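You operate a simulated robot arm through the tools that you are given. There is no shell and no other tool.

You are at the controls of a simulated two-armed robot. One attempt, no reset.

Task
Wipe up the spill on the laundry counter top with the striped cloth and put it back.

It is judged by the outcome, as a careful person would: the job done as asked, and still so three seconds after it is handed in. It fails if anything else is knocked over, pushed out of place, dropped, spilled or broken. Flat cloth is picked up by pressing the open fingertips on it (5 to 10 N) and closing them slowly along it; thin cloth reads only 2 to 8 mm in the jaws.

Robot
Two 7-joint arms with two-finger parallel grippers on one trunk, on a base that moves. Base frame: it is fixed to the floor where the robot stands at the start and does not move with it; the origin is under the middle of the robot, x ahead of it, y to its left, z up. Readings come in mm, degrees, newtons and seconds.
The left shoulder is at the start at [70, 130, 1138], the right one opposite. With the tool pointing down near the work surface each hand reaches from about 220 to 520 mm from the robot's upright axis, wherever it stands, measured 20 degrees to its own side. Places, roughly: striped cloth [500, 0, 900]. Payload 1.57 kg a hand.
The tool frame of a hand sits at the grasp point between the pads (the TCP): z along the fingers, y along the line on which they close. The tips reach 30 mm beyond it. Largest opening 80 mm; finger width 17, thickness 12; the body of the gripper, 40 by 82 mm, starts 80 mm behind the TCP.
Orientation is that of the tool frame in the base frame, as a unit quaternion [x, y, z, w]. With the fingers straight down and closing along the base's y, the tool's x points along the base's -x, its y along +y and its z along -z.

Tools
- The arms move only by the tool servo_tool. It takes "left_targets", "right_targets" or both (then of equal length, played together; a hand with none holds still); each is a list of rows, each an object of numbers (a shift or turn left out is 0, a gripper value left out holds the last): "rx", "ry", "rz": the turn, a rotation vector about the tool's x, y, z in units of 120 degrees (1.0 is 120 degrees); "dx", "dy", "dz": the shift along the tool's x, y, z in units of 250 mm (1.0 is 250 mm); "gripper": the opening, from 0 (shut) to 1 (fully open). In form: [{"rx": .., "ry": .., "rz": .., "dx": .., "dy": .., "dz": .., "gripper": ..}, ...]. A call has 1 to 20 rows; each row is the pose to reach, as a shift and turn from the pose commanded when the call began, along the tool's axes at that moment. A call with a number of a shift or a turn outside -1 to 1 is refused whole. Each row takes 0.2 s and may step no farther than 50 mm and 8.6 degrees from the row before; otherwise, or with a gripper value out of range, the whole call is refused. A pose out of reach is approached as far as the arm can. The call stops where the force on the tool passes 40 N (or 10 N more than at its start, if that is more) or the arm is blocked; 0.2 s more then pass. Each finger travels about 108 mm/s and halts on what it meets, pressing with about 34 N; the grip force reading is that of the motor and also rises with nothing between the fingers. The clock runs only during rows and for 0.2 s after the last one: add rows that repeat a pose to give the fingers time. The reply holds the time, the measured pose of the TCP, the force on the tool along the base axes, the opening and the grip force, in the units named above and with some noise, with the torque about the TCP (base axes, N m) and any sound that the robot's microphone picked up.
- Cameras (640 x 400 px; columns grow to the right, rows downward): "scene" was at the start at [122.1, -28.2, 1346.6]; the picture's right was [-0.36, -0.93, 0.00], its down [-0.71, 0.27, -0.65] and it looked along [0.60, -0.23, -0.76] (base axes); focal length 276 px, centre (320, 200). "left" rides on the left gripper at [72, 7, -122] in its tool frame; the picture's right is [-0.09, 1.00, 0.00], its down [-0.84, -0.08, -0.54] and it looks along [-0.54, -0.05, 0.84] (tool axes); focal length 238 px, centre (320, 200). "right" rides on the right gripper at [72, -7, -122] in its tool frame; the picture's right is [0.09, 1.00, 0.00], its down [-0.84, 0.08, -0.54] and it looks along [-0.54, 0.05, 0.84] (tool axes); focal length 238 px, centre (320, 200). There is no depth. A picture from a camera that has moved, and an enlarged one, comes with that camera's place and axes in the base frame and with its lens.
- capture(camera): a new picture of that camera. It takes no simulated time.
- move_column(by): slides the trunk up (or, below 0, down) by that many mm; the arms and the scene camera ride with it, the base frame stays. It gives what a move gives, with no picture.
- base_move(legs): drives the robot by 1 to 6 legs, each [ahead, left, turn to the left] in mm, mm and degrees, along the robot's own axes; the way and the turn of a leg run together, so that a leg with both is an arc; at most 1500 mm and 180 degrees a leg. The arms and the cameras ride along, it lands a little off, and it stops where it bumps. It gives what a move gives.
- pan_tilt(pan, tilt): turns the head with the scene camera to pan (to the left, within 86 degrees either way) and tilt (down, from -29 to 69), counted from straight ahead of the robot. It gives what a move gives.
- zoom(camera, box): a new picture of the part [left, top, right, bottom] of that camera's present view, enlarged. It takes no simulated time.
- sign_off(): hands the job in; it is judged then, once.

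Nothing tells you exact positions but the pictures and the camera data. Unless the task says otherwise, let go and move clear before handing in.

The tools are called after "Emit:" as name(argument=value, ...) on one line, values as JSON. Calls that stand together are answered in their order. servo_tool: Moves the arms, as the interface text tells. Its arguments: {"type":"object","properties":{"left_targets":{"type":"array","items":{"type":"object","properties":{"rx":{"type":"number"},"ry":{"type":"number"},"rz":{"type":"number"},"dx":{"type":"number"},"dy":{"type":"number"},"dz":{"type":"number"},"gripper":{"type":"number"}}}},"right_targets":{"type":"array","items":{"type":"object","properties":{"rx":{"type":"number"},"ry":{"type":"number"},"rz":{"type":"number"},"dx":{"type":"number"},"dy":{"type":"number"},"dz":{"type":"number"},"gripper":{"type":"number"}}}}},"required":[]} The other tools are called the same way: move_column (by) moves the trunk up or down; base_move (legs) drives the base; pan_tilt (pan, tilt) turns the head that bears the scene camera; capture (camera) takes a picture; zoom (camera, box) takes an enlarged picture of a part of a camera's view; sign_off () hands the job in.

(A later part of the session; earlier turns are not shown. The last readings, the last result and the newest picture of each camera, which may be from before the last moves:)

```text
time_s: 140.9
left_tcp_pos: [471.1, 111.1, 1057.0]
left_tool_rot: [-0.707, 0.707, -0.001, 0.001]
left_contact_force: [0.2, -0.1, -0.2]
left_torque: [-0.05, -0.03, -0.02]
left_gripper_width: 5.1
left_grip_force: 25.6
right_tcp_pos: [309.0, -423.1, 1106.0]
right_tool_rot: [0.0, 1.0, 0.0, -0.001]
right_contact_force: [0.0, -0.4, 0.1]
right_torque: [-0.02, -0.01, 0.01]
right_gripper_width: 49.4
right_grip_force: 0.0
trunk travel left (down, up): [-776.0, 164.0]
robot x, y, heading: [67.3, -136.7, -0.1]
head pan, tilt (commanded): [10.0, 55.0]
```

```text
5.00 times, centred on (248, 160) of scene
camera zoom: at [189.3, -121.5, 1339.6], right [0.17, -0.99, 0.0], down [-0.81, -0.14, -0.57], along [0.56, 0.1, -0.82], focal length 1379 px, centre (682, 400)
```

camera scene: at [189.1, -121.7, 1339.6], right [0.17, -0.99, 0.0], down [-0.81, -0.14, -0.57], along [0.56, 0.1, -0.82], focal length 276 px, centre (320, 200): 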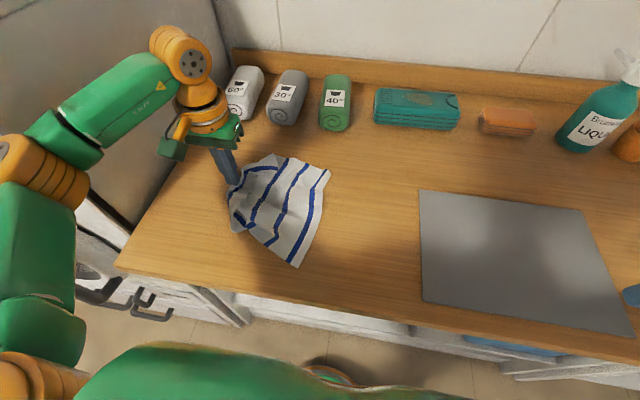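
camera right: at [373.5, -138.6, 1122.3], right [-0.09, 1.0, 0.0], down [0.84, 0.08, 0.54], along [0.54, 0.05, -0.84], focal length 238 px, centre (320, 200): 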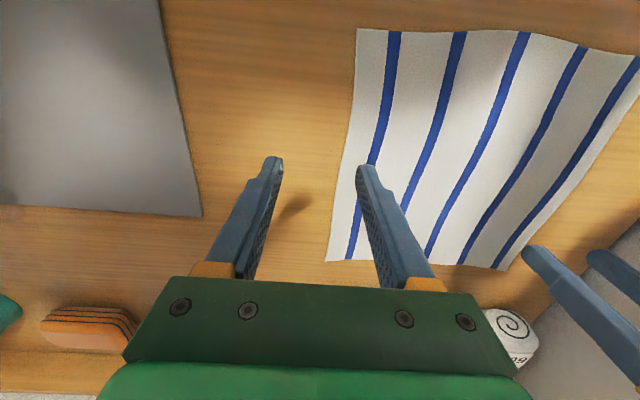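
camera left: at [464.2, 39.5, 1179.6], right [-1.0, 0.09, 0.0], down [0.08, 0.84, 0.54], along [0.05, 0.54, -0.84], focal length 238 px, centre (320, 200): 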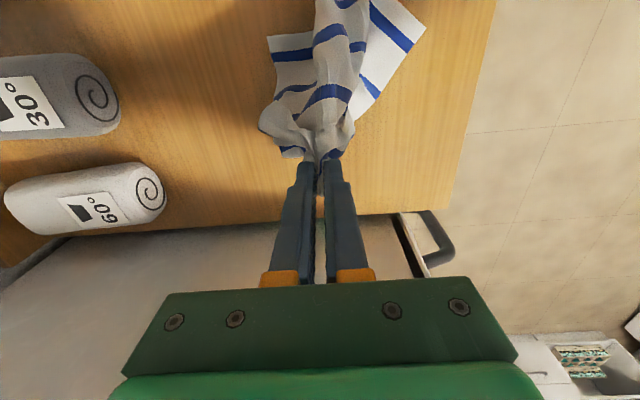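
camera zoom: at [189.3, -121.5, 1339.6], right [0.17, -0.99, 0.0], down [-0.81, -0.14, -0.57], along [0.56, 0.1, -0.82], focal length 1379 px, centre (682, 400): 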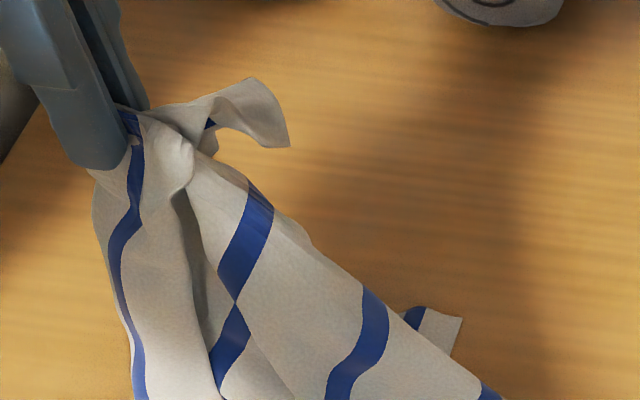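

With the border lifted, the near half of the folded-under strip has dropped open. I'll lay it back down now, moving a little left and away from the robot.

Emit:
servo_tool(left_targets=[{"dx": -0.04, "dy": -0.02, "dz": 0.06, "gripper": 0}, {"dx": -0.08, "dy": -0.04, "dz": 0.14, "gripper": 0}, {"dx": -0.1, "dy": -0.06, "dz": 0.22, "gripper": 0}, {"dx": -0.12, "dy": -0.07, "dz": 0.3, "gripper": 0}, {"dx": -0.12, "dy": -0.08, "dz": 0.38, "gripper": 0}, {"dx": -0.12, "dy": -0.08, "dz": 0.44, "gripper": 0}, {"dx": -0.12, "dy": -0.08, "dz": 0.47, "gripper": 0}, {"dx": -0.12, "dy": -0.08, "dz": 0.47, "gripper": 0}])

Emit:
capture(camera="left")

Emit:
zoom(camera="scene", box=[180, 120, 340, 260])

```text
time_s: 142.7
left_tcp_pos: [493.3, 140.4, 938.3]
left_tool_rot: [-0.706, 0.708, -0.001, -0.001]
left_contact_force: [-0.9, 0.1, 2.9]
left_torque: [-0.02, 0.02, 0.0]
left_gripper_width: 5.0
left_grip_force: 24.7
right_tcp_pos: [307.5, -423.4, 1105.8]
right_tool_rot: [0.0, 1.0, 0.0, 0.001]
right_contact_force: [0.6, -0.5, 0.7]
right_torque: [0.0, -0.01, -0.01]
right_gripper_width: 49.8
right_grip_force: 0.0
trunk travel left (down, up): [-776.0, 164.0]
robot x, y, heading: [70.0, -134.0, -0.2]
head pan, tilt (commanded): [10.0, 55.0]
```

```text
taken
camera left: at [484.4, 69.9, 1060.8], right [-1.0, 0.09, 0.0], down [0.08, 0.84, 0.54], along [0.05, 0.54, -0.84], focal length 238 px, centre (320, 200)
```

left: 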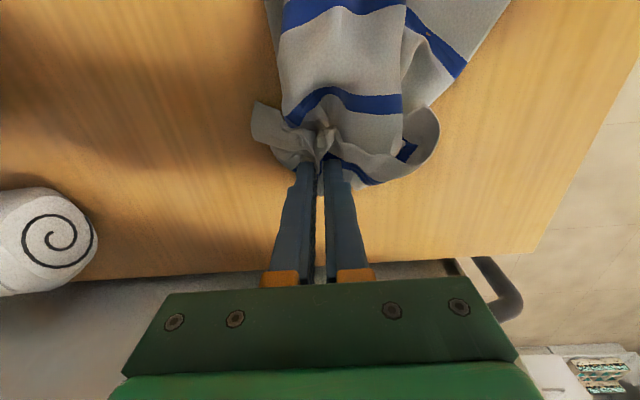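

```text
2.86 times, centred on (260, 190) of scene
camera zoom: at [188.4, -122.1, 1339.7], right [0.17, -0.99, 0.0], down [-0.81, -0.14, -0.57], along [0.57, 0.1, -0.82], focal length 788 px, centre (491, 229)
```

zoom: 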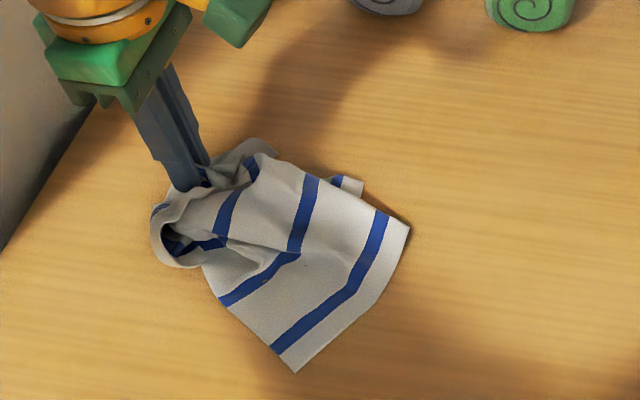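

I'll release by opening the fingers slowly while lightly pressing, which should spread the gathered left edge outward along x.

Emit:
servo_tool(left_targets=[{"dz": 0.008, "gripper": 0.04}, {"dz": 0.012, "gripper": 0.1}, {"dz": 0.016, "gripper": 0.18}, {"dz": 0.018, "gripper": 0.26}, {"dz": 0.018, "gripper": 0.36}, {"dz": 0.018, "gripper": 0.46}, {"dz": 0.018, "gripper": 0.56}, {"dz": 0.018, "gripper": 0.66}, {"dz": 0.018, "gripper": 0.76}, {"dz": 0.018, "gripper": 0.86}, {"dz": 0.018, "gripper": 0.96}, {"dz": 0.018, "gripper": 1.0}, {"dz": 0.018, "gripper": 1.0}])

Emit:
capture(camera="left")

Emit:
zoom(camera="scene", box=[180, 120, 340, 260])

```text
time_s: 145.5
left_tcp_pos: [491.6, 140.8, 935.4]
left_tool_rot: [-0.707, 0.707, -0.001, 0.0]
left_contact_force: [0.7, 1.5, 0.5]
left_torque: [0.0, -0.01, -0.01]
left_gripper_width: 79.7
left_grip_force: 0.0
right_tcp_pos: [309.0, -421.6, 1106.4]
right_tool_rot: [0.0, 1.0, 0.0, 0.0]
right_contact_force: [-0.2, -0.4, 0.4]
right_torque: [0.01, -0.01, 0.01]
right_gripper_width: 49.7
right_grip_force: 0.1
trunk travel left (down, up): [-776.0, 164.0]
robot x, y, heading: [65.6, -131.4, -0.2]
head pan, tilt (commanded): [10.0, 55.0]
```

```text
taken
camera left: at [484.4, 69.5, 1057.9], right [-1.0, 0.09, 0.0], down [0.08, 0.84, 0.54], along [0.05, 0.54, -0.84], focal length 238 px, centre (320, 200)
```

left: 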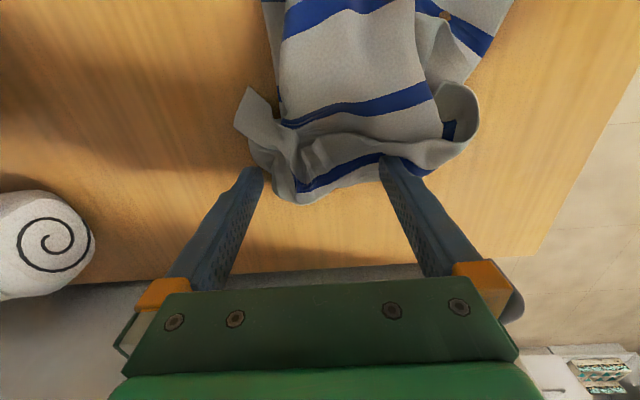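

```text
2.86 times, centred on (260, 190) of scene
camera zoom: at [189.1, -121.7, 1339.6], right [0.17, -0.99, 0.0], down [-0.81, -0.14, -0.57], along [0.56, 0.1, -0.82], focal length 788 px, centre (491, 229)
```

zoom: 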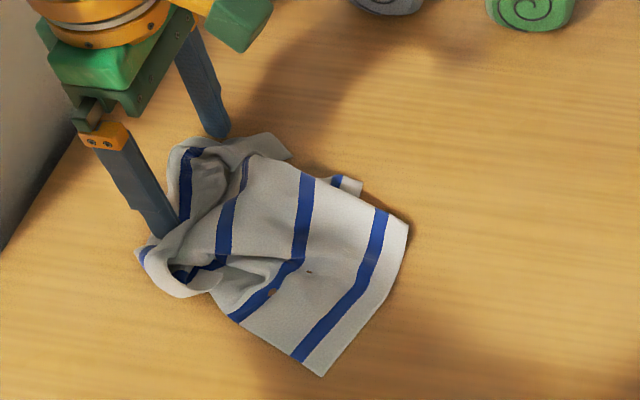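

The left edge is now exposed: the far-left corner is a single-layer flap near [531, 88] and the near-left part is curled near [397, 123]. I'll lift, close the fingers, and reposition the base so I can draw the far-left corner outward.

Emit:
servo_tool(left_targets=[{"dz": -0.1, "gripper": 1.0}, {"dz": -0.25, "gripper": 0.6}, {"dz": -0.35, "dx": 0.05, "gripper": 0.0}, {"dz": -0.35, "dx": 0.15, "gripper": 0.0}, {"dz": -0.35, "dx": 0.26, "gripper": 0.0}, {"dz": -0.35, "dx": 0.36, "gripper": 0.0}, {"dz": -0.35, "dx": 0.36, "gripper": 0.0}])

Emit:
base_move(legs=[[20, 60, 0]])

Emit:
capture(camera="scene")

Emit:
capture(camera="left")

```text
time_s: 147.1
left_tcp_pos: [490.3, 52.2, 1023.8]
left_tool_rot: [-0.706, 0.708, -0.001, 0.0]
left_contact_force: [-0.4, -0.8, -0.2]
left_torque: [0.07, -0.02, -0.02]
left_gripper_width: 0.2
left_grip_force: 21.4
right_tcp_pos: [308.4, -422.0, 1106.7]
right_tool_rot: [0.0, 1.0, 0.0, -0.001]
right_contact_force: [0.7, 0.2, 0.0]
right_torque: [0.0, 0.01, 0.01]
right_gripper_width: 49.6
right_grip_force: 0.0
trunk travel left (down, up): [-776.0, 164.0]
robot x, y, heading: [69.7, -129.8, -0.1]
head pan, tilt (commanded): [10.0, 55.0]
```

```text
time_s: 148.0
left_tcp_pos: [508.3, 109.5, 1022.9]
left_tool_rot: [-0.706, 0.708, -0.001, 0.0]
left_contact_force: [0.4, -0.7, 0.1]
left_torque: [0.0, 0.0, -0.02]
left_gripper_width: 0.0
left_grip_force: 21.4
right_tcp_pos: [328.5, -364.7, 1106.7]
right_tool_rot: [0.001, 1.0, 0.001, 0.0]
right_contact_force: [0.1, 0.0, -0.5]
right_torque: [0.02, 0.0, 0.01]
right_gripper_width: 49.5
right_grip_force: 0.0
trunk travel left (down, up): [-776.0, 164.0]
robot x, y, heading: [90.2, -77.3, -0.0]
head pan, tilt (commanded): [10.0, 55.0]
```

```text
taken
camera scene: at [208.7, -64.2, 1339.6], right [0.17, -0.98, 0.0], down [-0.81, -0.14, -0.57], along [0.56, 0.1, -0.82], focal length 276 px, centre (320, 200)
```

scene: 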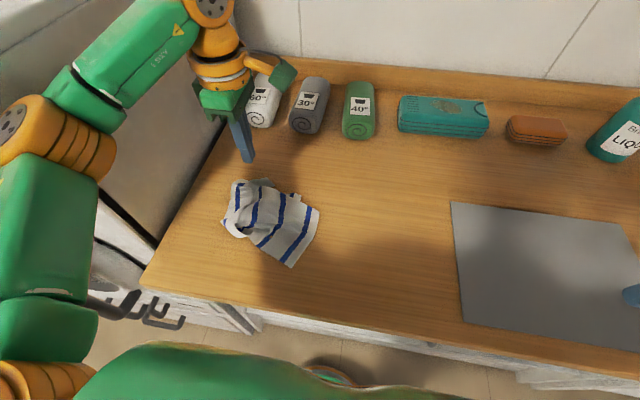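

```text
taken
camera left: at [502.1, 39.1, 1145.5], right [-1.0, 0.09, 0.0], down [0.08, 0.84, 0.54], along [0.05, 0.54, -0.84], focal length 238 px, centre (320, 200)
```

left: 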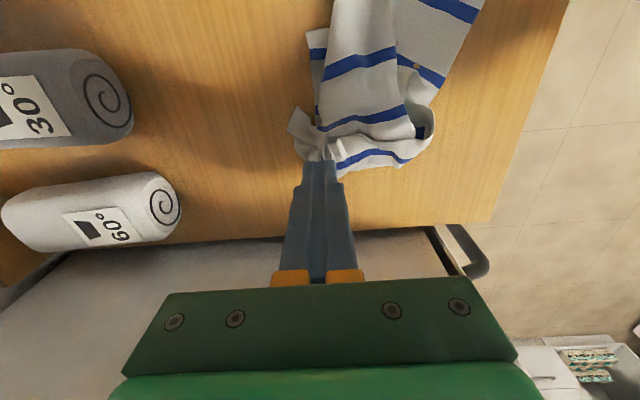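

Emit:
zoom(camera="left", box=[270, 0, 490, 180])

Emit:
zoom(camera="scene", box=[210, 165, 330, 275])

```text
2.22 times, centred on (380, 90) of left
camera zoom: at [502.1, 39.1, 1145.5], right [-1.0, 0.09, 0.0], down [0.08, 0.84, 0.54], along [0.05, 0.54, -0.84], focal length 530 px, centre (187, 444)
```

zoom: 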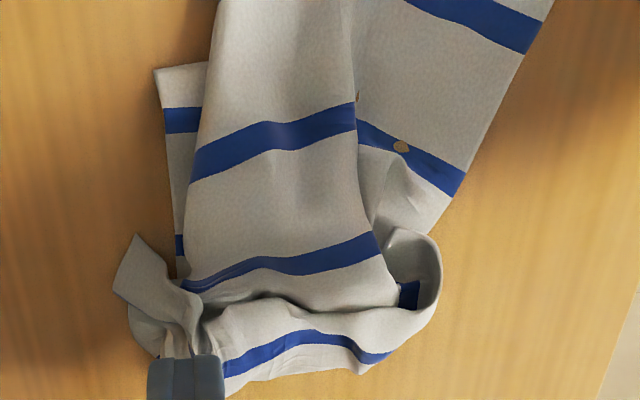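

```text
3.64 times, centred on (270, 220) of scene
camera zoom: at [208.7, -64.2, 1339.6], right [0.17, -0.98, 0.0], down [-0.81, -0.14, -0.57], along [0.56, 0.1, -0.82], focal length 1003 px, centre (502, 127)
```

zoom: 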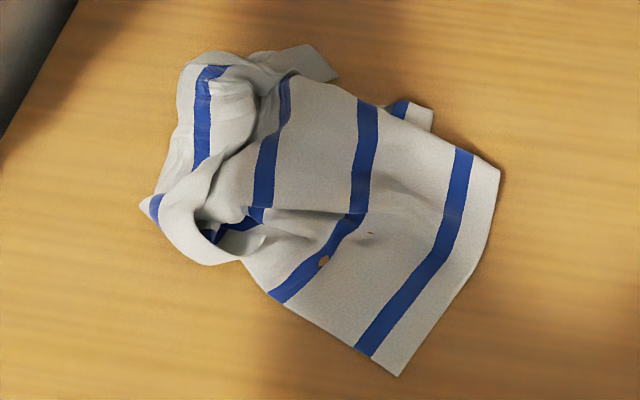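

The far part is tucked under, with just the far-right corner (stripe 5 visible) sticking out near [515, 30]. I'll shift the base right, then press on that exposed corner and draw it out.

Emit:
base_move(legs=[[0, -53, 0]])

Emit:
servo_tool(left_targets=[{"dx": 0.05, "dy": -0.015, "dz": 0.08}, {"dx": 0.108, "dy": -0.032, "dz": 0.18}, {"dx": 0.108, "dy": -0.032, "dz": 0.26}, {"dx": 0.108, "dy": -0.032, "dz": 0.26}])

Emit:
zoom(camera="left", box=[220, 60, 440, 220])

Emit:
zoom(camera="scene", box=[190, 130, 330, 260])

```text
time_s: 149.0
left_tcp_pos: [508.8, 63.5, 1023.0]
left_tool_rot: [-0.707, 0.707, -0.003, -0.002]
left_contact_force: [0.6, 0.4, 0.6]
left_torque: [-0.02, -0.01, -0.01]
left_gripper_width: 0.0
left_grip_force: 21.8
right_tcp_pos: [328.6, -410.7, 1108.9]
right_tool_rot: [-0.001, 1.0, -0.003, -0.001]
right_contact_force: [0.3, 1.1, 0.1]
right_torque: [-0.03, 0.0, -0.01]
right_gripper_width: 49.3
right_grip_force: 0.1
trunk travel left (down, up): [-776.0, 164.0]
robot x, y, heading: [85.5, -128.5, -0.1]
head pan, tilt (commanded): [10.0, 55.0]
```

```text
time_s: 150.0
left_tcp_pos: [518.4, 30.9, 957.0]
left_tool_rot: [-0.707, 0.707, -0.001, 0.0]
left_contact_force: [0.4, -0.5, 0.4]
left_torque: [0.0, 0.01, 0.04]
left_gripper_width: 0.0
left_grip_force: 21.3
right_tcp_pos: [329.1, -417.1, 1107.0]
right_tool_rot: [-0.001, 1.0, 0.0, 0.001]
right_contact_force: [0.5, -0.2, -0.3]
right_torque: [0.02, -0.01, 0.0]
right_gripper_width: 49.5
right_grip_force: 0.0
trunk travel left (down, up): [-776.0, 164.0]
robot x, y, heading: [89.3, -126.6, -0.1]
head pan, tilt (commanded): [10.0, 55.0]
```

```text
2.50 times, centred on (330, 140) of left
camera zoom: at [510.1, -40.3, 1079.6], right [-1.0, 0.09, 0.0], down [0.08, 0.84, 0.54], along [0.05, 0.54, -0.84], focal length 596 px, centre (295, 350)
```

zoom: 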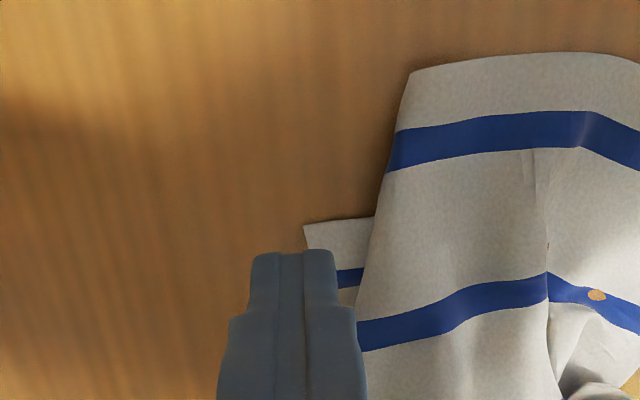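

```text
3.08 times, centred on (260, 195) of scene
camera zoom: at [208.5, -116.3, 1339.6], right [0.17, -0.98, 0.0], down [-0.81, -0.14, -0.57], along [0.56, 0.1, -0.82], focal length 849 px, centre (505, 215)
```

zoom: 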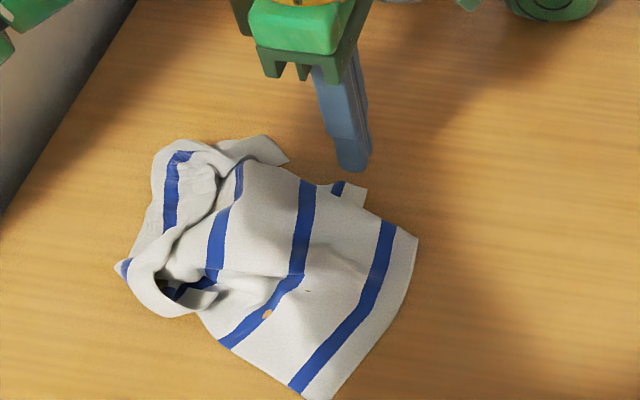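

Emit:
servo_tool(left_targets=[{"dx": -0.03, "dy": 0.03, "dz": 0.04}, {"dx": -0.036, "dy": 0.056, "dz": 0.07}, {"dx": -0.036, "dy": 0.056, "dz": 0.09}, {"dx": -0.036, "dy": 0.056, "dz": 0.1}, {"dx": -0.036, "dy": 0.056, "dz": 0.1}])

```text
time_s: 151.2
left_tcp_pos: [502.1, 40.8, 933.6]
left_tool_rot: [-0.707, 0.707, -0.001, 0.0]
left_contact_force: [0.1, 0.5, 0.3]
left_torque: [-0.04, -0.01, 0.02]
left_gripper_width: 0.0
left_grip_force: 21.5
right_tcp_pos: [329.0, -417.6, 1106.6]
right_tool_rot: [-0.001, 1.0, -0.001, 0.001]
right_contact_force: [0.3, 0.2, -0.5]
right_torque: [0.02, -0.02, -0.01]
right_gripper_width: 49.7
right_grip_force: 0.1
trunk travel left (down, up): [-776.0, 164.0]
robot x, y, heading: [89.7, -130.6, -0.1]
head pan, tilt (commanded): [10.0, 55.0]
```

Emit:
servo_tool(left_targets=[{"dz": 0.004}, {"dz": 0.006}, {"dz": 0.006}])

```text
time_s: 152.0
left_tcp_pos: [503.7, 39.4, 931.9]
left_tool_rot: [-0.707, 0.707, -0.001, 0.0]
left_contact_force: [-0.1, 0.1, -0.4]
left_torque: [-0.01, -0.01, 0.02]
left_gripper_width: 0.0
left_grip_force: 21.4
right_tcp_pos: [329.5, -416.5, 1107.0]
right_tool_rot: [-0.001, 1.0, 0.0, 0.001]
right_contact_force: [0.4, 0.6, 0.2]
right_torque: [0.02, 0.02, 0.01]
right_gripper_width: 49.8
right_grip_force: 0.0
trunk travel left (down, up): [-776.0, 164.0]
robot x, y, heading: [90.3, -128.7, -0.1]
head pan, tilt (commanded): [10.0, 55.0]
```

Emit:
servo_tool(left_targets=[{"dz": 0.003}, {"dz": 0.004}, {"dz": 0.004}])

```text
time_s: 152.8
left_tcp_pos: [503.0, 38.7, 932.1]
left_tool_rot: [-0.707, 0.707, -0.003, 0.001]
left_contact_force: [3.0, 1.1, 14.5]
left_torque: [0.05, 0.02, 0.0]
left_gripper_width: 0.0
left_grip_force: 21.0
right_tcp_pos: [327.5, -417.1, 1107.4]
right_tool_rot: [-0.001, 1.0, 0.002, 0.001]
right_contact_force: [0.1, 0.1, 0.9]
right_torque: [-0.03, -0.01, -0.01]
right_gripper_width: 49.9
right_grip_force: 0.0
trunk travel left (down, up): [-776.0, 164.0]
robot x, y, heading: [87.0, -126.8, -0.0]
head pan, tilt (commanded): [10.0, 55.0]
```

Contact is firm. I'll draw the corner away and to the right.

Emit:
servo_tool(left_targets=[{"dz": -0.0015, "dx": 0.02, "dy": -0.025}, {"dz": -0.0015, "dx": 0.045, "dy": -0.05}, {"dz": -0.0015, "dx": 0.07, "dy": -0.075}, {"dz": -0.0015, "dx": 0.095, "dy": -0.1}, {"dz": -0.0015, "dx": 0.12, "dy": -0.125}, {"dz": -0.0015, "dx": 0.145, "dy": -0.15}, {"dz": -0.0015, "dx": 0.17, "dy": -0.175}, {"dz": -0.0015, "dx": 0.195, "dy": -0.2}, {"dz": -0.0015, "dx": 0.22, "dy": -0.225}, {"dz": -0.0015, "dx": 0.22, "dy": -0.225}])

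Emit:
capture(camera="left")

Emit:
zoom(camera="scene", box=[190, 130, 350, 270])

```text
time_s: 155.0
left_tcp_pos: [560.2, -15.2, 932.5]
left_tool_rot: [0.707, -0.707, 0.002, -0.001]
left_contact_force: [-1.0, 0.5, 7.2]
left_torque: [0.01, 0.13, 0.0]
left_gripper_width: 0.1
left_grip_force: 21.1
right_tcp_pos: [327.0, -415.7, 1106.8]
right_tool_rot: [-0.001, 1.0, 0.0, 0.001]
right_contact_force: [0.4, 0.7, -1.0]
right_torque: [-0.02, -0.02, 0.0]
right_gripper_width: 49.4
right_grip_force: 0.0
trunk travel left (down, up): [-776.0, 164.0]
robot x, y, heading: [90.0, -127.8, 0.1]
head pan, tilt (commanded): [10.0, 55.0]
```

```text
taken
camera left: at [551.5, -85.9, 1054.2], right [-1.0, 0.09, 0.0], down [0.08, 0.84, 0.54], along [0.05, 0.54, -0.84], focal length 238 px, centre (320, 200)
```

left: 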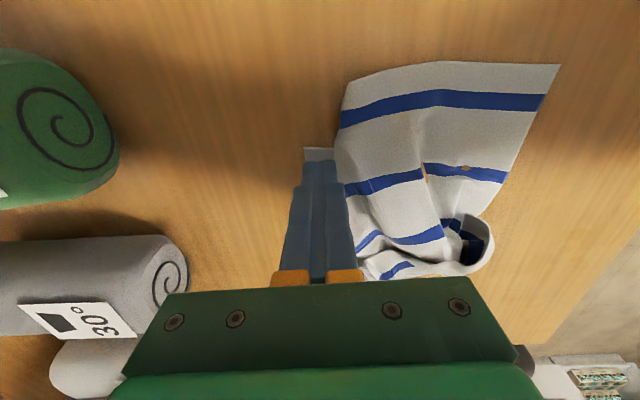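

```text
2.86 times, centred on (270, 200) of scene
camera zoom: at [206.1, -116.3, 1339.9], right [0.17, -0.98, 0.0], down [-0.81, -0.14, -0.58], along [0.57, 0.1, -0.82], focal length 788 px, centre (463, 200)
```

zoom: 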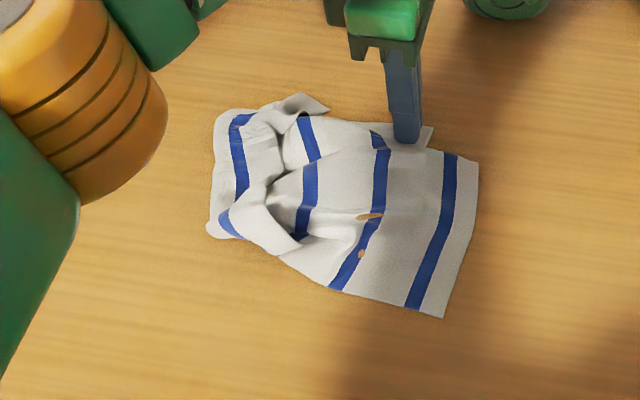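

The body rode along with the tucked layer. What works is pulling from a spot that lies singly on the counter, so I'll go to the near-right corner (about [420, −66]) and pull that toward its home corner.

Emit:
servo_tool(left_targets=[{"dz": -0.08}, {"dz": -0.16, "dx": 0.02, "dy": 0.08}, {"dz": -0.16, "dx": 0.05, "dy": 0.2}, {"dz": -0.16, "dx": 0.09, "dy": 0.32}, {"dz": -0.16, "dx": 0.13, "dy": 0.44}, {"dz": -0.14, "dx": 0.148, "dy": 0.512}, {"dz": -0.08, "dx": 0.148, "dy": 0.512}, {"dz": -0.03, "dx": 0.148, "dy": 0.512}, {"dz": -0.012, "dx": 0.148, "dy": 0.512}, {"dz": -0.006, "dx": 0.148, "dy": 0.512}, {"dz": -0.006, "dx": 0.148, "dy": 0.512}])

Emit:
capture(camera="left")

Emit:
zoom(camera="scene", box=[190, 130, 350, 270])

```text
time_s: 157.4
left_tcp_pos: [431.6, -51.9, 933.2]
left_tool_rot: [-0.707, 0.707, 0.0, 0.0]
left_contact_force: [-0.6, 0.4, -0.5]
left_torque: [0.0, -0.01, -0.02]
left_gripper_width: 0.0
left_grip_force: 21.7
right_tcp_pos: [328.2, -416.5, 1106.6]
right_tool_rot: [0.0, 1.0, 0.0, 0.0]
right_contact_force: [0.3, -0.1, -0.3]
right_torque: [-0.05, 0.02, -0.03]
right_gripper_width: 49.8
right_grip_force: 0.0
trunk travel left (down, up): [-776.0, 164.0]
robot x, y, heading: [92.0, -129.0, -0.0]
head pan, tilt (commanded): [10.0, 55.0]
```

```text
taken
camera left: at [424.2, -123.9, 1054.7], right [-1.0, 0.09, 0.0], down [0.08, 0.84, 0.54], along [0.05, 0.54, -0.84], focal length 238 px, centre (320, 200)
```

left: 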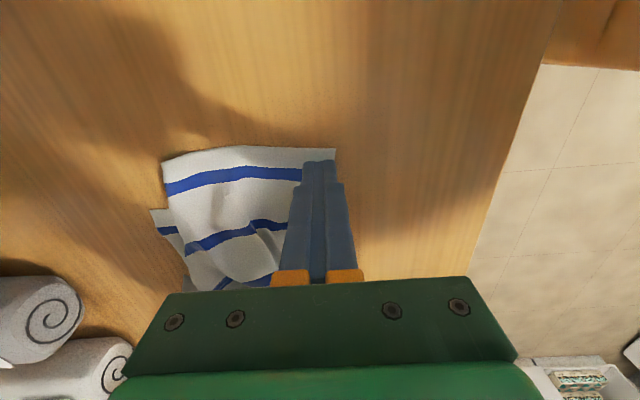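

```text
2.86 times, centred on (270, 200) of scene
camera zoom: at [208.6, -116.4, 1339.6], right [0.17, -0.98, 0.0], down [-0.81, -0.14, -0.57], along [0.56, 0.1, -0.82], focal length 788 px, centre (463, 200)
```

zoom: 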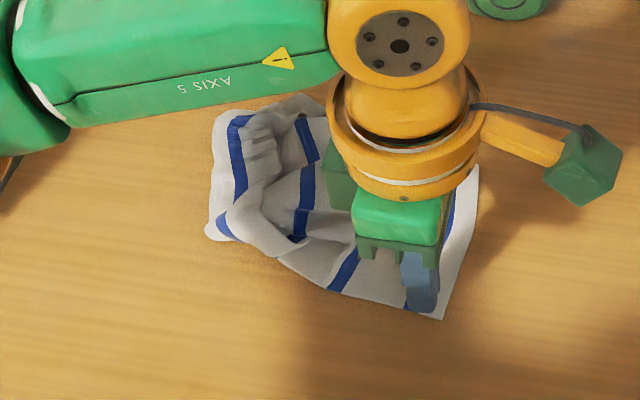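

Emit:
servo_tool(left_targets=[{"dz": 0.005}, {"dz": 0.007}, {"dz": 0.007, "dx": 0.02, "dy": 0.03}, {"dz": 0.007, "dx": 0.04, "dy": 0.06}, {"dz": 0.007, "dx": 0.06, "dy": 0.09}, {"dz": 0.007, "dx": 0.085, "dy": 0.12}, {"dz": 0.007, "dx": 0.11, "dy": 0.155}, {"dz": 0.007, "dx": 0.135, "dy": 0.19}, {"dz": 0.007, "dx": 0.16, "dy": 0.225}, {"dz": 0.007, "dx": 0.18, "dy": 0.26}, {"dz": 0.007, "dx": 0.18, "dy": 0.26}])

Emit:
capture(camera="left")

Emit:
zoom(camera="scene", box=[190, 130, 370, 290])

```text
time_s: 159.8
left_tcp_pos: [366.7, -96.2, 932.0]
left_tool_rot: [0.707, -0.707, 0.003, 0.0]
left_contact_force: [7.0, 2.1, 29.9]
left_torque: [0.06, -0.13, -0.01]
left_gripper_width: 0.1
left_grip_force: 20.8
right_tcp_pos: [326.5, -416.3, 1109.0]
right_tool_rot: [0.0, 1.0, 0.0, 0.001]
right_contact_force: [0.6, 0.4, 0.7]
right_torque: [0.03, -0.03, 0.0]
right_gripper_width: 49.6
right_grip_force: 0.0
trunk travel left (down, up): [-776.0, 164.0]
robot x, y, heading: [88.1, -131.3, -0.1]
head pan, tilt (commanded): [10.0, 55.0]
```

```text
taken
camera left: at [358.4, -167.6, 1053.4], right [-1.0, 0.09, 0.0], down [0.07, 0.84, 0.54], along [0.05, 0.54, -0.84], focal length 238 px, centre (320, 200)
```

left: 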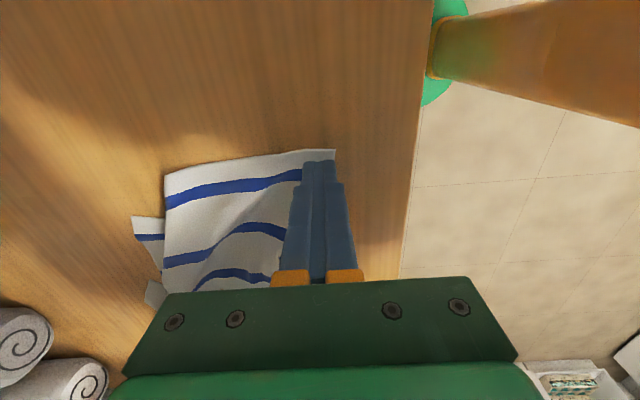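

```text
2.50 times, centred on (280, 210) of scene
camera zoom: at [207.0, -115.6, 1340.0], right [0.17, -0.98, 0.0], down [-0.81, -0.14, -0.57], along [0.57, 0.1, -0.82], focal length 690 px, centre (420, 175)
```

zoom: 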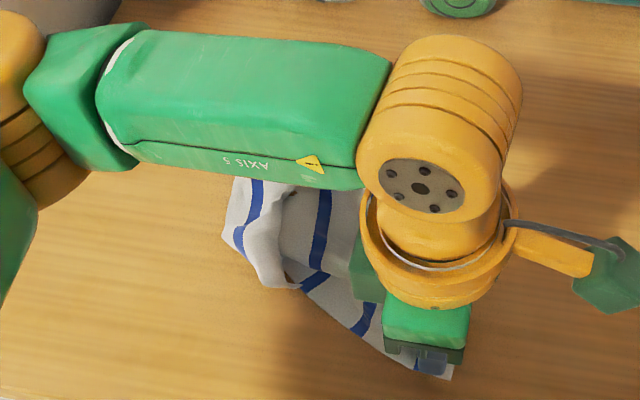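

I pressed harder than intended (30 N) at the end, but the corner came along. I'll lift away and look again.

Emit:
servo_tool(left_targets=[{"dz": -0.06}, {"dz": -0.2}, {"dz": -0.36, "dx": 0.05}, {"dz": -0.46, "dx": 0.15}, {"dz": -0.46, "dx": 0.3}, {"dz": -0.46, "dx": 0.42}, {"dz": -0.46, "dx": 0.42}])

Emit:
zoom(camera="scene", box=[190, 130, 370, 290])

Emit:
capture(camera="left")

```text
time_s: 161.4
left_tcp_pos: [365.7, -199.9, 1047.8]
left_tool_rot: [-0.707, 0.707, -0.002, 0.0]
left_contact_force: [0.5, 0.2, -0.1]
left_torque: [0.02, 0.0, 0.0]
left_gripper_width: 0.0
left_grip_force: 21.0
right_tcp_pos: [329.6, -416.6, 1106.0]
right_tool_rot: [-0.001, 1.0, 0.0, -0.001]
right_contact_force: [-0.6, 0.8, -0.9]
right_torque: [0.0, -0.02, 0.01]
right_gripper_width: 49.5
right_grip_force: 0.0
trunk travel left (down, up): [-776.0, 164.0]
robot x, y, heading: [85.5, -128.1, -0.3]
head pan, tilt (commanded): [10.0, 55.0]
```

```text
2.50 times, centred on (280, 210) of scene
camera zoom: at [208.7, -115.7, 1339.6], right [0.17, -0.98, 0.0], down [-0.81, -0.14, -0.57], along [0.56, 0.1, -0.82], focal length 690 px, centre (420, 175)
```

zoom: 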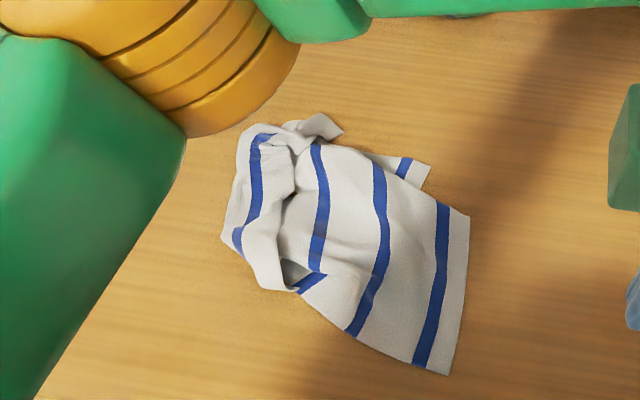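

```text
taken
camera left: at [359.4, -270.9, 1169.4], right [-1.0, 0.09, 0.0], down [0.08, 0.84, 0.54], along [0.05, 0.54, -0.84], focal length 238 px, centre (320, 200)
```

left: 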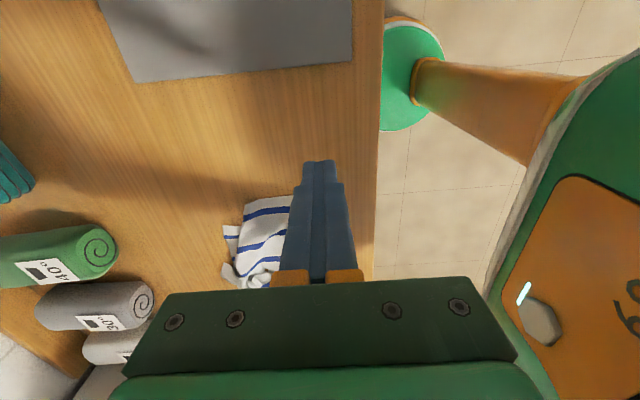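

The near-right corner is now at [360, −109], essentially its home spot, and the far layer sticks out more at the far-right corner near [522, −62]. I'll press on that exposed far layer and draw it outward gently.

Emit:
servo_tool(left_targets=[{"dx": -0.08, "dy": -0.09}, {"dx": -0.17, "dy": -0.18}, {"dx": -0.26, "dy": -0.27, "dz": 0.05}, {"dx": -0.35, "dy": -0.36, "dz": 0.12}, {"dx": -0.44, "dy": -0.45, "dz": 0.2}, {"dx": -0.52, "dy": -0.54, "dz": 0.28}, {"dx": -0.58, "dy": -0.604, "dz": 0.36}, {"dx": -0.58, "dy": -0.604, "dz": 0.42}, {"dx": -0.58, "dy": -0.604, "dz": 0.452}, {"dx": -0.58, "dy": -0.604, "dz": 0.452}])

Emit:
zoom(camera="left", box=[220, 80, 440, 240])

```text
time_s: 163.6
left_tcp_pos: [518.1, -56.4, 933.3]
left_tool_rot: [-0.707, 0.707, -0.001, 0.0]
left_contact_force: [-0.4, 0.0, 0.0]
left_torque: [-0.02, -0.02, -0.01]
left_gripper_width: 0.1
left_grip_force: 22.0
right_tcp_pos: [328.3, -416.1, 1106.2]
right_tool_rot: [-0.001, 1.0, 0.0, 0.0]
right_contact_force: [0.0, 0.0, -0.5]
right_torque: [-0.03, 0.0, -0.02]
right_gripper_width: 49.5
right_grip_force: 0.0
trunk travel left (down, up): [-776.0, 164.0]
robot x, y, heading: [87.5, -127.3, 0.1]
head pan, tilt (commanded): [10.0, 55.0]
```

```text
2.50 times, centred on (330, 160) of left
camera zoom: at [509.8, -128.1, 1055.5], right [-1.0, 0.09, 0.0], down [0.08, 0.84, 0.54], along [0.05, 0.54, -0.84], focal length 596 px, centre (295, 300)
```

zoom: 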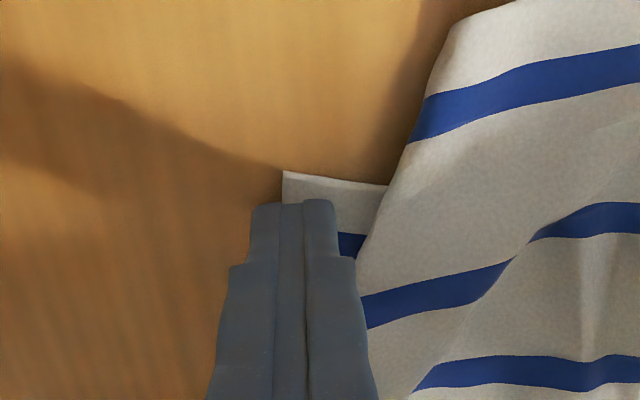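

Emit:
servo_tool(left_targets=[{"dy": 0.045}, {"dy": 0.045, "dz": 0.004}, {"dy": 0.045, "dz": 0.008}, {"dy": 0.045, "dz": 0.008}])

```text
time_s: 164.6
left_tcp_pos: [506.0, -56.8, 932.1]
left_tool_rot: [0.707, -0.707, 0.001, 0.001]
left_contact_force: [0.2, 0.6, 2.9]
left_torque: [0.01, 0.05, -0.01]
left_gripper_width: 0.1
left_grip_force: 21.5
right_tcp_pos: [328.9, -417.3, 1106.4]
right_tool_rot: [-0.001, 1.0, -0.001, 0.001]
right_contact_force: [-0.3, 0.8, -0.1]
right_torque: [0.02, -0.02, -0.03]
right_gripper_width: 49.7
right_grip_force: 0.1
trunk travel left (down, up): [-776.0, 164.0]
robot x, y, heading: [86.5, -131.1, 0.0]
head pan, tilt (commanded): [10.0, 55.0]
```

Emit:
servo_tool(left_targets=[{"dz": 0.0015}, {"dz": 0.0015, "dy": -0.03, "dx": 0.01}, {"dz": 0.0015, "dy": -0.06, "dx": 0.025}, {"dz": 0.0015, "dy": -0.09, "dx": 0.04}, {"dz": 0.0015, "dy": -0.12, "dx": 0.055}, {"dz": 0.0015, "dy": -0.15, "dx": 0.07}, {"dz": 0.0015, "dy": -0.18, "dx": 0.085}, {"dz": 0.0015, "dy": -0.21, "dx": 0.1}, {"dz": 0.0015, "dy": -0.24, "dx": 0.12}, {"dz": 0.0015, "dy": -0.26, "dx": 0.13}, {"dz": 0.0015, "dy": -0.26, "dx": 0.13}])

Emit:
servo_tool(left_targets=[{"dz": -0.06}, {"dz": -0.2}, {"dz": -0.36, "dx": 0.05}, {"dz": -0.46, "dx": 0.15}, {"dz": -0.46, "dx": 0.3}, {"dz": -0.46, "dx": 0.3}])

Emit:
zoom(camera="scene", box=[190, 130, 370, 290])

```text
time_s: 167.0
left_tcp_pos: [557.1, -84.0, 930.9]
left_tool_rot: [-0.706, 0.708, -0.002, 0.001]
left_contact_force: [2.6, 1.8, 11.1]
left_torque: [0.07, -0.03, 0.01]
left_gripper_width: 0.1
left_grip_force: 21.7
left hand out of reach, approached as far as the arm can: row 9, 10, 11
right_tcp_pos: [327.0, -416.9, 1106.7]
right_tool_rot: [-0.001, 1.0, 0.0, 0.001]
right_contact_force: [-0.8, -0.3, 0.4]
right_torque: [-0.03, 0.02, 0.01]
right_gripper_width: 49.2
right_grip_force: 0.0
trunk travel left (down, up): [-776.0, 164.0]
robot x, y, heading: [84.5, -129.6, 0.2]
head pan, tilt (commanded): [10.0, 55.0]
```

```text
time_s: 168.4
left_tcp_pos: [523.1, -129.3, 1035.3]
left_tool_rot: [0.707, -0.707, 0.002, 0.0]
left_contact_force: [0.4, -0.1, 0.0]
left_torque: [-0.02, 0.0, -0.02]
left_gripper_width: 0.0
left_grip_force: 21.4
left hand out of reach, approached as far as the arm can: row 3, 4, 5, 6
right_tcp_pos: [329.8, -416.1, 1105.9]
right_tool_rot: [-0.001, 1.0, 0.0, 0.001]
right_contact_force: [0.0, 0.1, 0.1]
right_torque: [-0.02, 0.0, 0.0]
right_gripper_width: 49.5
right_grip_force: 0.1
trunk travel left (down, up): [-776.0, 164.0]
robot x, y, heading: [86.1, -127.6, -0.2]
head pan, tilt (commanded): [10.0, 55.0]
```

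```text
2.50 times, centred on (280, 210) of scene
camera zoom: at [208.8, -115.8, 1339.6], right [0.17, -0.98, 0.0], down [-0.81, -0.14, -0.57], along [0.56, 0.1, -0.82], focal length 690 px, centre (420, 175)
```

zoom: 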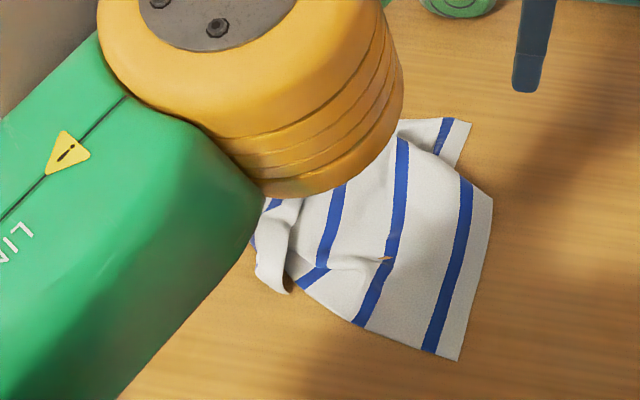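

Emit:
servo_tool(left_targets=[{"dx": 0.05, "dy": 0.12}, {"dx": 0.1, "dy": 0.24}, {"dx": 0.15, "dy": 0.36}, {"dx": 0.2, "dy": 0.48}, {"dx": 0.284, "dy": 0.6}, {"dx": 0.284, "dy": 0.628}])

Emit:
zoom(camera="scene", box=[210, 130, 370, 290])

Emit:
zoom(camera="scene", box=[250, 150, 340, 260])

```text
time_s: 169.8
left_tcp_pos: [368.4, -200.9, 1035.7]
left_tool_rot: [-0.707, 0.707, -0.001, 0.0]
left_contact_force: [0.1, -0.4, -0.1]
left_torque: [0.03, 0.0, -0.01]
left_gripper_width: 0.2
left_grip_force: 21.2
right_tcp_pos: [328.4, -416.9, 1106.7]
right_tool_rot: [0.0, 1.0, 0.001, 0.0]
right_contact_force: [-0.9, -0.6, 0.0]
right_torque: [0.02, 0.0, -0.02]
right_gripper_width: 49.7
right_grip_force: 0.1
trunk travel left (down, up): [-776.0, 164.0]
robot x, y, heading: [85.4, -128.0, 0.1]
head pan, tilt (commanded): [10.0, 55.0]
```

```text
2.50 times, centred on (290, 210) of scene
camera zoom: at [208.7, -116.3, 1339.6], right [0.17, -0.98, 0.0], down [-0.81, -0.14, -0.57], along [0.56, 0.1, -0.82], focal length 690 px, centre (395, 175)
```

zoom: 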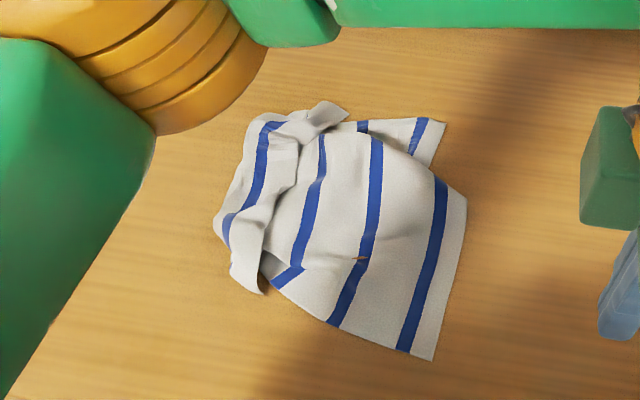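

```text
3.64 times, centred on (295, 205) of scene
camera zoom: at [208.7, -116.3, 1339.6], right [0.17, -0.98, 0.0], down [-0.81, -0.14, -0.57], along [0.56, 0.1, -0.82], focal length 1003 px, centre (411, 182)
```

zoom: 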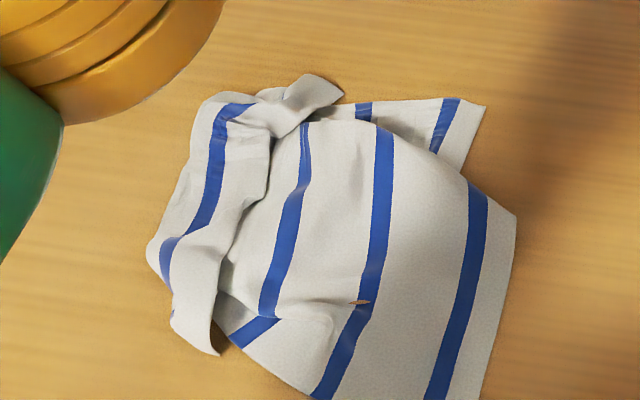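

Now I can read it: the left strip is folded over on top, and both of its end corners (near-left tip at about [402, 20], far-left tip at about [565, −5]) rest singly on the counter. I'll press the near-left tip and drag it left to flip the strip open.

Emit:
servo_tool(left_targets=[{"dx": -0.12, "dy": -0.02}, {"dx": -0.24, "dy": -0.04}, {"dx": -0.36, "dy": -0.06}, {"dx": -0.48, "dy": -0.08}, {"dx": -0.6, "dy": -0.1, "dz": 0.04}, {"dx": -0.72, "dy": -0.12, "dz": 0.1}, {"dx": -0.82, "dy": -0.13, "dz": 0.18}, {"dx": -0.884, "dy": -0.134, "dz": 0.28}, {"dx": -0.884, "dy": -0.134, "dz": 0.34}, {"dx": -0.884, "dy": -0.134, "dz": 0.34}])

Emit:
capture(camera="left")

Emit:
zoom(camera="scene", box=[210, 130, 370, 290])

```text
time_s: 172.0
left_tcp_pos: [402.4, 18.7, 947.0]
left_tool_rot: [0.707, -0.707, 0.001, 0.0]
left_contact_force: [-0.5, -0.2, -0.5]
left_torque: [-0.03, 0.02, 0.01]
left_gripper_width: 0.0
left_grip_force: 21.3
right_tcp_pos: [329.6, -416.6, 1106.8]
right_tool_rot: [0.0, 1.0, 0.001, 0.0]
right_contact_force: [-0.1, 0.6, -1.2]
right_torque: [-0.01, -0.01, -0.01]
right_gripper_width: 49.6
right_grip_force: 0.1
trunk travel left (down, up): [-776.0, 164.0]
robot x, y, heading: [90.2, -128.2, -0.1]
head pan, tilt (commanded): [10.0, 55.0]
```

```text
taken
camera left: at [395.7, -52.5, 1069.7], right [-1.0, 0.09, 0.0], down [0.08, 0.84, 0.54], along [0.05, 0.54, -0.84], focal length 238 px, centre (320, 200)
```

left: 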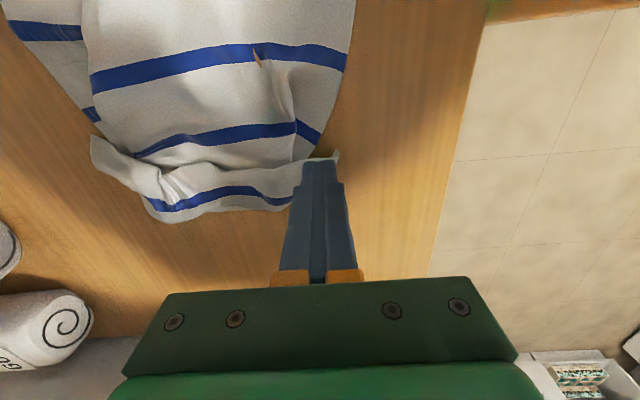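

```text
2.50 times, centred on (290, 210) of scene
camera zoom: at [208.6, -116.4, 1339.6], right [0.17, -0.98, 0.0], down [-0.81, -0.14, -0.57], along [0.56, 0.1, -0.82], focal length 690 px, centre (395, 175)
```

zoom: 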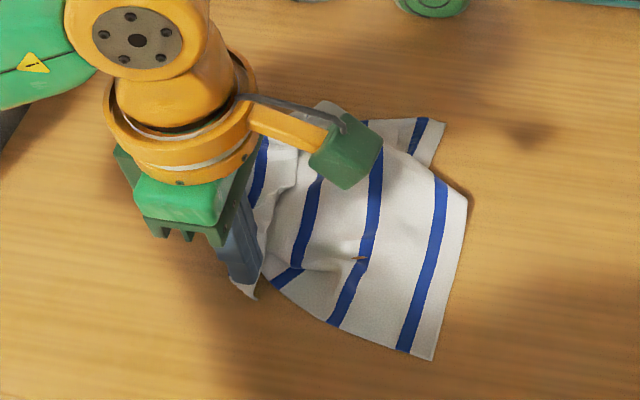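

Emit:
servo_tool(left_targets=[{"dz": 0.03}, {"dz": 0.05}, {"dz": 0.058}, {"dz": 0.062}, {"dz": 0.062}])

```text
time_s: 173.2
left_tcp_pos: [404.7, 18.4, 933.5]
left_tool_rot: [0.708, -0.707, 0.002, 0.0]
left_contact_force: [-0.8, 0.2, 1.8]
left_torque: [0.02, 0.01, -0.02]
left_gripper_width: 0.1
left_grip_force: 21.3
right_tcp_pos: [328.6, -416.8, 1107.8]
right_tool_rot: [-0.001, 1.0, -0.001, 0.001]
right_contact_force: [-0.6, -0.6, 0.3]
right_torque: [0.0, 0.02, -0.01]
right_gripper_width: 49.5
right_grip_force: 0.0
trunk travel left (down, up): [-776.0, 164.0]
robot x, y, heading: [85.3, -125.8, -0.1]
head pan, tilt (commanded): [10.0, 55.0]
```

Emit:
servo_tool(left_targets=[{"dz": 0.002}, {"dz": 0.003, "dx": -0.035, "dy": 0.01}, {"dz": 0.003, "dx": -0.07, "dy": 0.02}, {"dz": 0.003, "dx": -0.105, "dy": 0.03}, {"dz": 0.003, "dx": -0.14, "dy": 0.04}, {"dz": 0.003, "dx": -0.175, "dy": 0.05}, {"dz": 0.003, "dx": -0.21, "dy": 0.06}, {"dz": 0.003, "dx": -0.245, "dy": 0.07}, {"dz": 0.003, "dx": -0.28, "dy": 0.08}, {"dz": 0.003, "dx": -0.315, "dy": 0.09}, {"dz": 0.003, "dx": -0.35, "dy": 0.1}, {"dz": 0.003, "dx": -0.385, "dy": 0.11}, {"dz": 0.003, "dx": -0.385, "dy": 0.11}])

Emit:
capture(camera="left")

Emit:
zoom(camera="scene", box=[190, 130, 370, 290])

```text
time_s: 176.0
left_tcp_pos: [376.1, 114.6, 933.1]
left_tool_rot: [0.707, -0.707, 0.001, -0.001]
left_contact_force: [-0.3, 0.5, 1.3]
left_torque: [0.0, -0.03, 0.02]
left_gripper_width: 0.0
left_grip_force: 21.1
right_tcp_pos: [328.2, -417.6, 1106.0]
right_tool_rot: [-0.001, 1.0, -0.001, 0.0]
right_contact_force: [-0.1, -0.6, -0.3]
right_torque: [-0.03, -0.02, 0.0]
right_gripper_width: 49.7
right_grip_force: 0.1
trunk travel left (down, up): [-776.0, 164.0]
robot x, y, heading: [93.3, -128.7, 0.0]
head pan, tilt (commanded): [10.0, 55.0]
```

```text
taken
camera left: at [368.2, 44.0, 1055.9], right [-1.0, 0.09, 0.0], down [0.08, 0.84, 0.54], along [0.05, 0.54, -0.84], focal length 238 px, centre (320, 200)
```

left: 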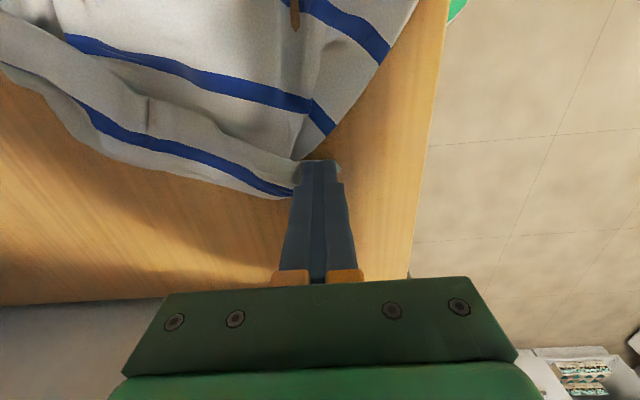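

```text
2.50 times, centred on (280, 210) of scene
camera zoom: at [208.6, -116.6, 1339.6], right [0.17, -0.98, 0.0], down [-0.81, -0.14, -0.57], along [0.56, 0.1, -0.82], focal length 690 px, centre (420, 175)
```

zoom: 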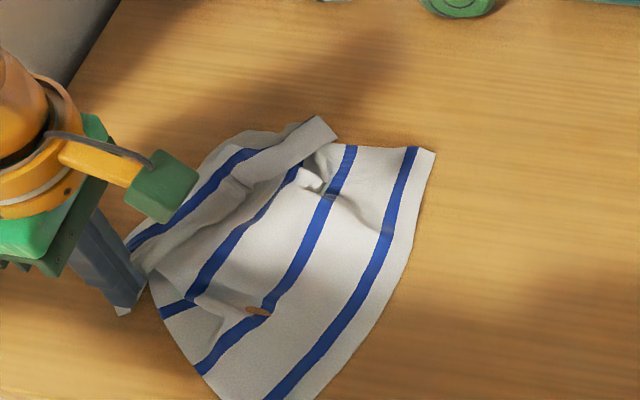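

That worked great — the near-left corner came out and the right side is now fully flat. Next I'll do the same with the far-left tip near [548, 18]; I'll raise the hand, carry it across, and shift the base 60 mm left for reach.

Emit:
servo_tool(left_targets=[{"dz": -0.12}, {"dz": -0.28}, {"dz": -0.36, "dx": 0.06, "dy": -0.08}, {"dz": -0.36, "dx": 0.17, "dy": -0.19}, {"dz": -0.36, "dx": 0.28, "dy": -0.31}, {"dz": -0.36, "dx": 0.39, "dy": -0.43}, {"dz": -0.36, "dx": 0.5, "dy": -0.55}, {"dz": -0.36, "dx": 0.6, "dy": -0.65}, {"dz": -0.36, "dx": 0.62, "dy": -0.676}])

Emit:
base_move(legs=[[0, 60, 0]])

Emit:
capture(camera="left")

Emit:
zoom(camera="scene", box=[210, 140, 370, 300])

```text
time_s: 178.0
left_tcp_pos: [545.0, -39.5, 1024.7]
left_tool_rot: [-0.706, 0.708, -0.001, 0.0]
left_contact_force: [0.4, 0.1, 0.0]
left_torque: [0.02, 0.0, 0.01]
left_gripper_width: 0.0
left_grip_force: 21.2
right_tcp_pos: [328.6, -416.3, 1106.7]
right_tool_rot: [-0.001, 1.0, 0.0, 0.001]
right_contact_force: [0.8, 0.4, -0.5]
right_torque: [-0.01, 0.02, -0.01]
right_gripper_width: 49.5
right_grip_force: 0.1
trunk travel left (down, up): [-776.0, 164.0]
robot x, y, heading: [87.8, -130.3, 0.3]
head pan, tilt (commanded): [10.0, 55.0]
```

```text
time_s: 179.0
left_tcp_pos: [546.0, 15.6, 1025.5]
left_tool_rot: [-0.706, 0.708, 0.0, 0.003]
left_contact_force: [-0.2, 0.2, 0.1]
left_torque: [0.04, -0.02, 0.03]
left_gripper_width: 0.0
left_grip_force: 20.9
right_tcp_pos: [329.0, -360.4, 1104.3]
right_tool_rot: [0.0, 1.0, 0.002, 0.0]
right_contact_force: [-0.2, 0.1, -0.5]
right_torque: [0.02, 0.01, 0.0]
right_gripper_width: 49.5
right_grip_force: 0.1
trunk travel left (down, up): [-776.0, 164.0]
robot x, y, heading: [88.5, -68.4, 0.1]
head pan, tilt (commanded): [10.0, 55.0]
```

```text
taken
camera left: at [538.0, -54.9, 1146.8], right [-1.0, 0.09, 0.0], down [0.08, 0.83, 0.55], along [0.05, 0.54, -0.84], focal length 238 px, centre (320, 200)
```

left: 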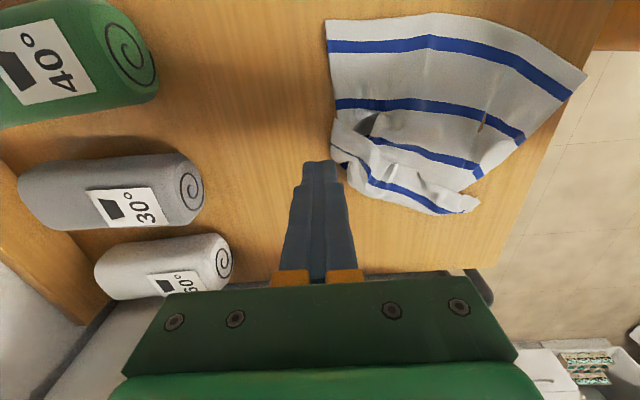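

```text
2.50 times, centred on (290, 220) of scene
camera zoom: at [208.8, -61.3, 1339.6], right [0.17, -0.98, -0.01], down [-0.81, -0.14, -0.57], along [0.56, 0.1, -0.82], focal length 690 px, centre (395, 150)
```

zoom: 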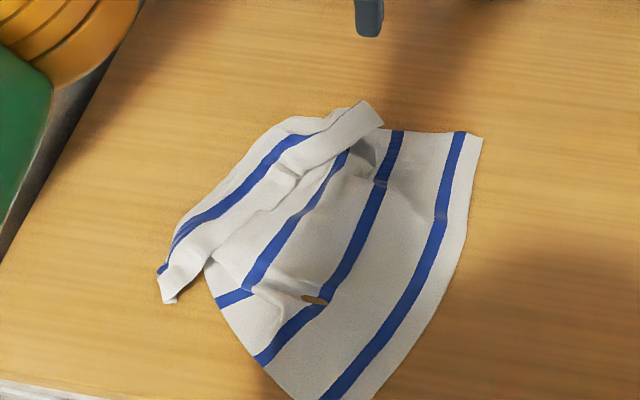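

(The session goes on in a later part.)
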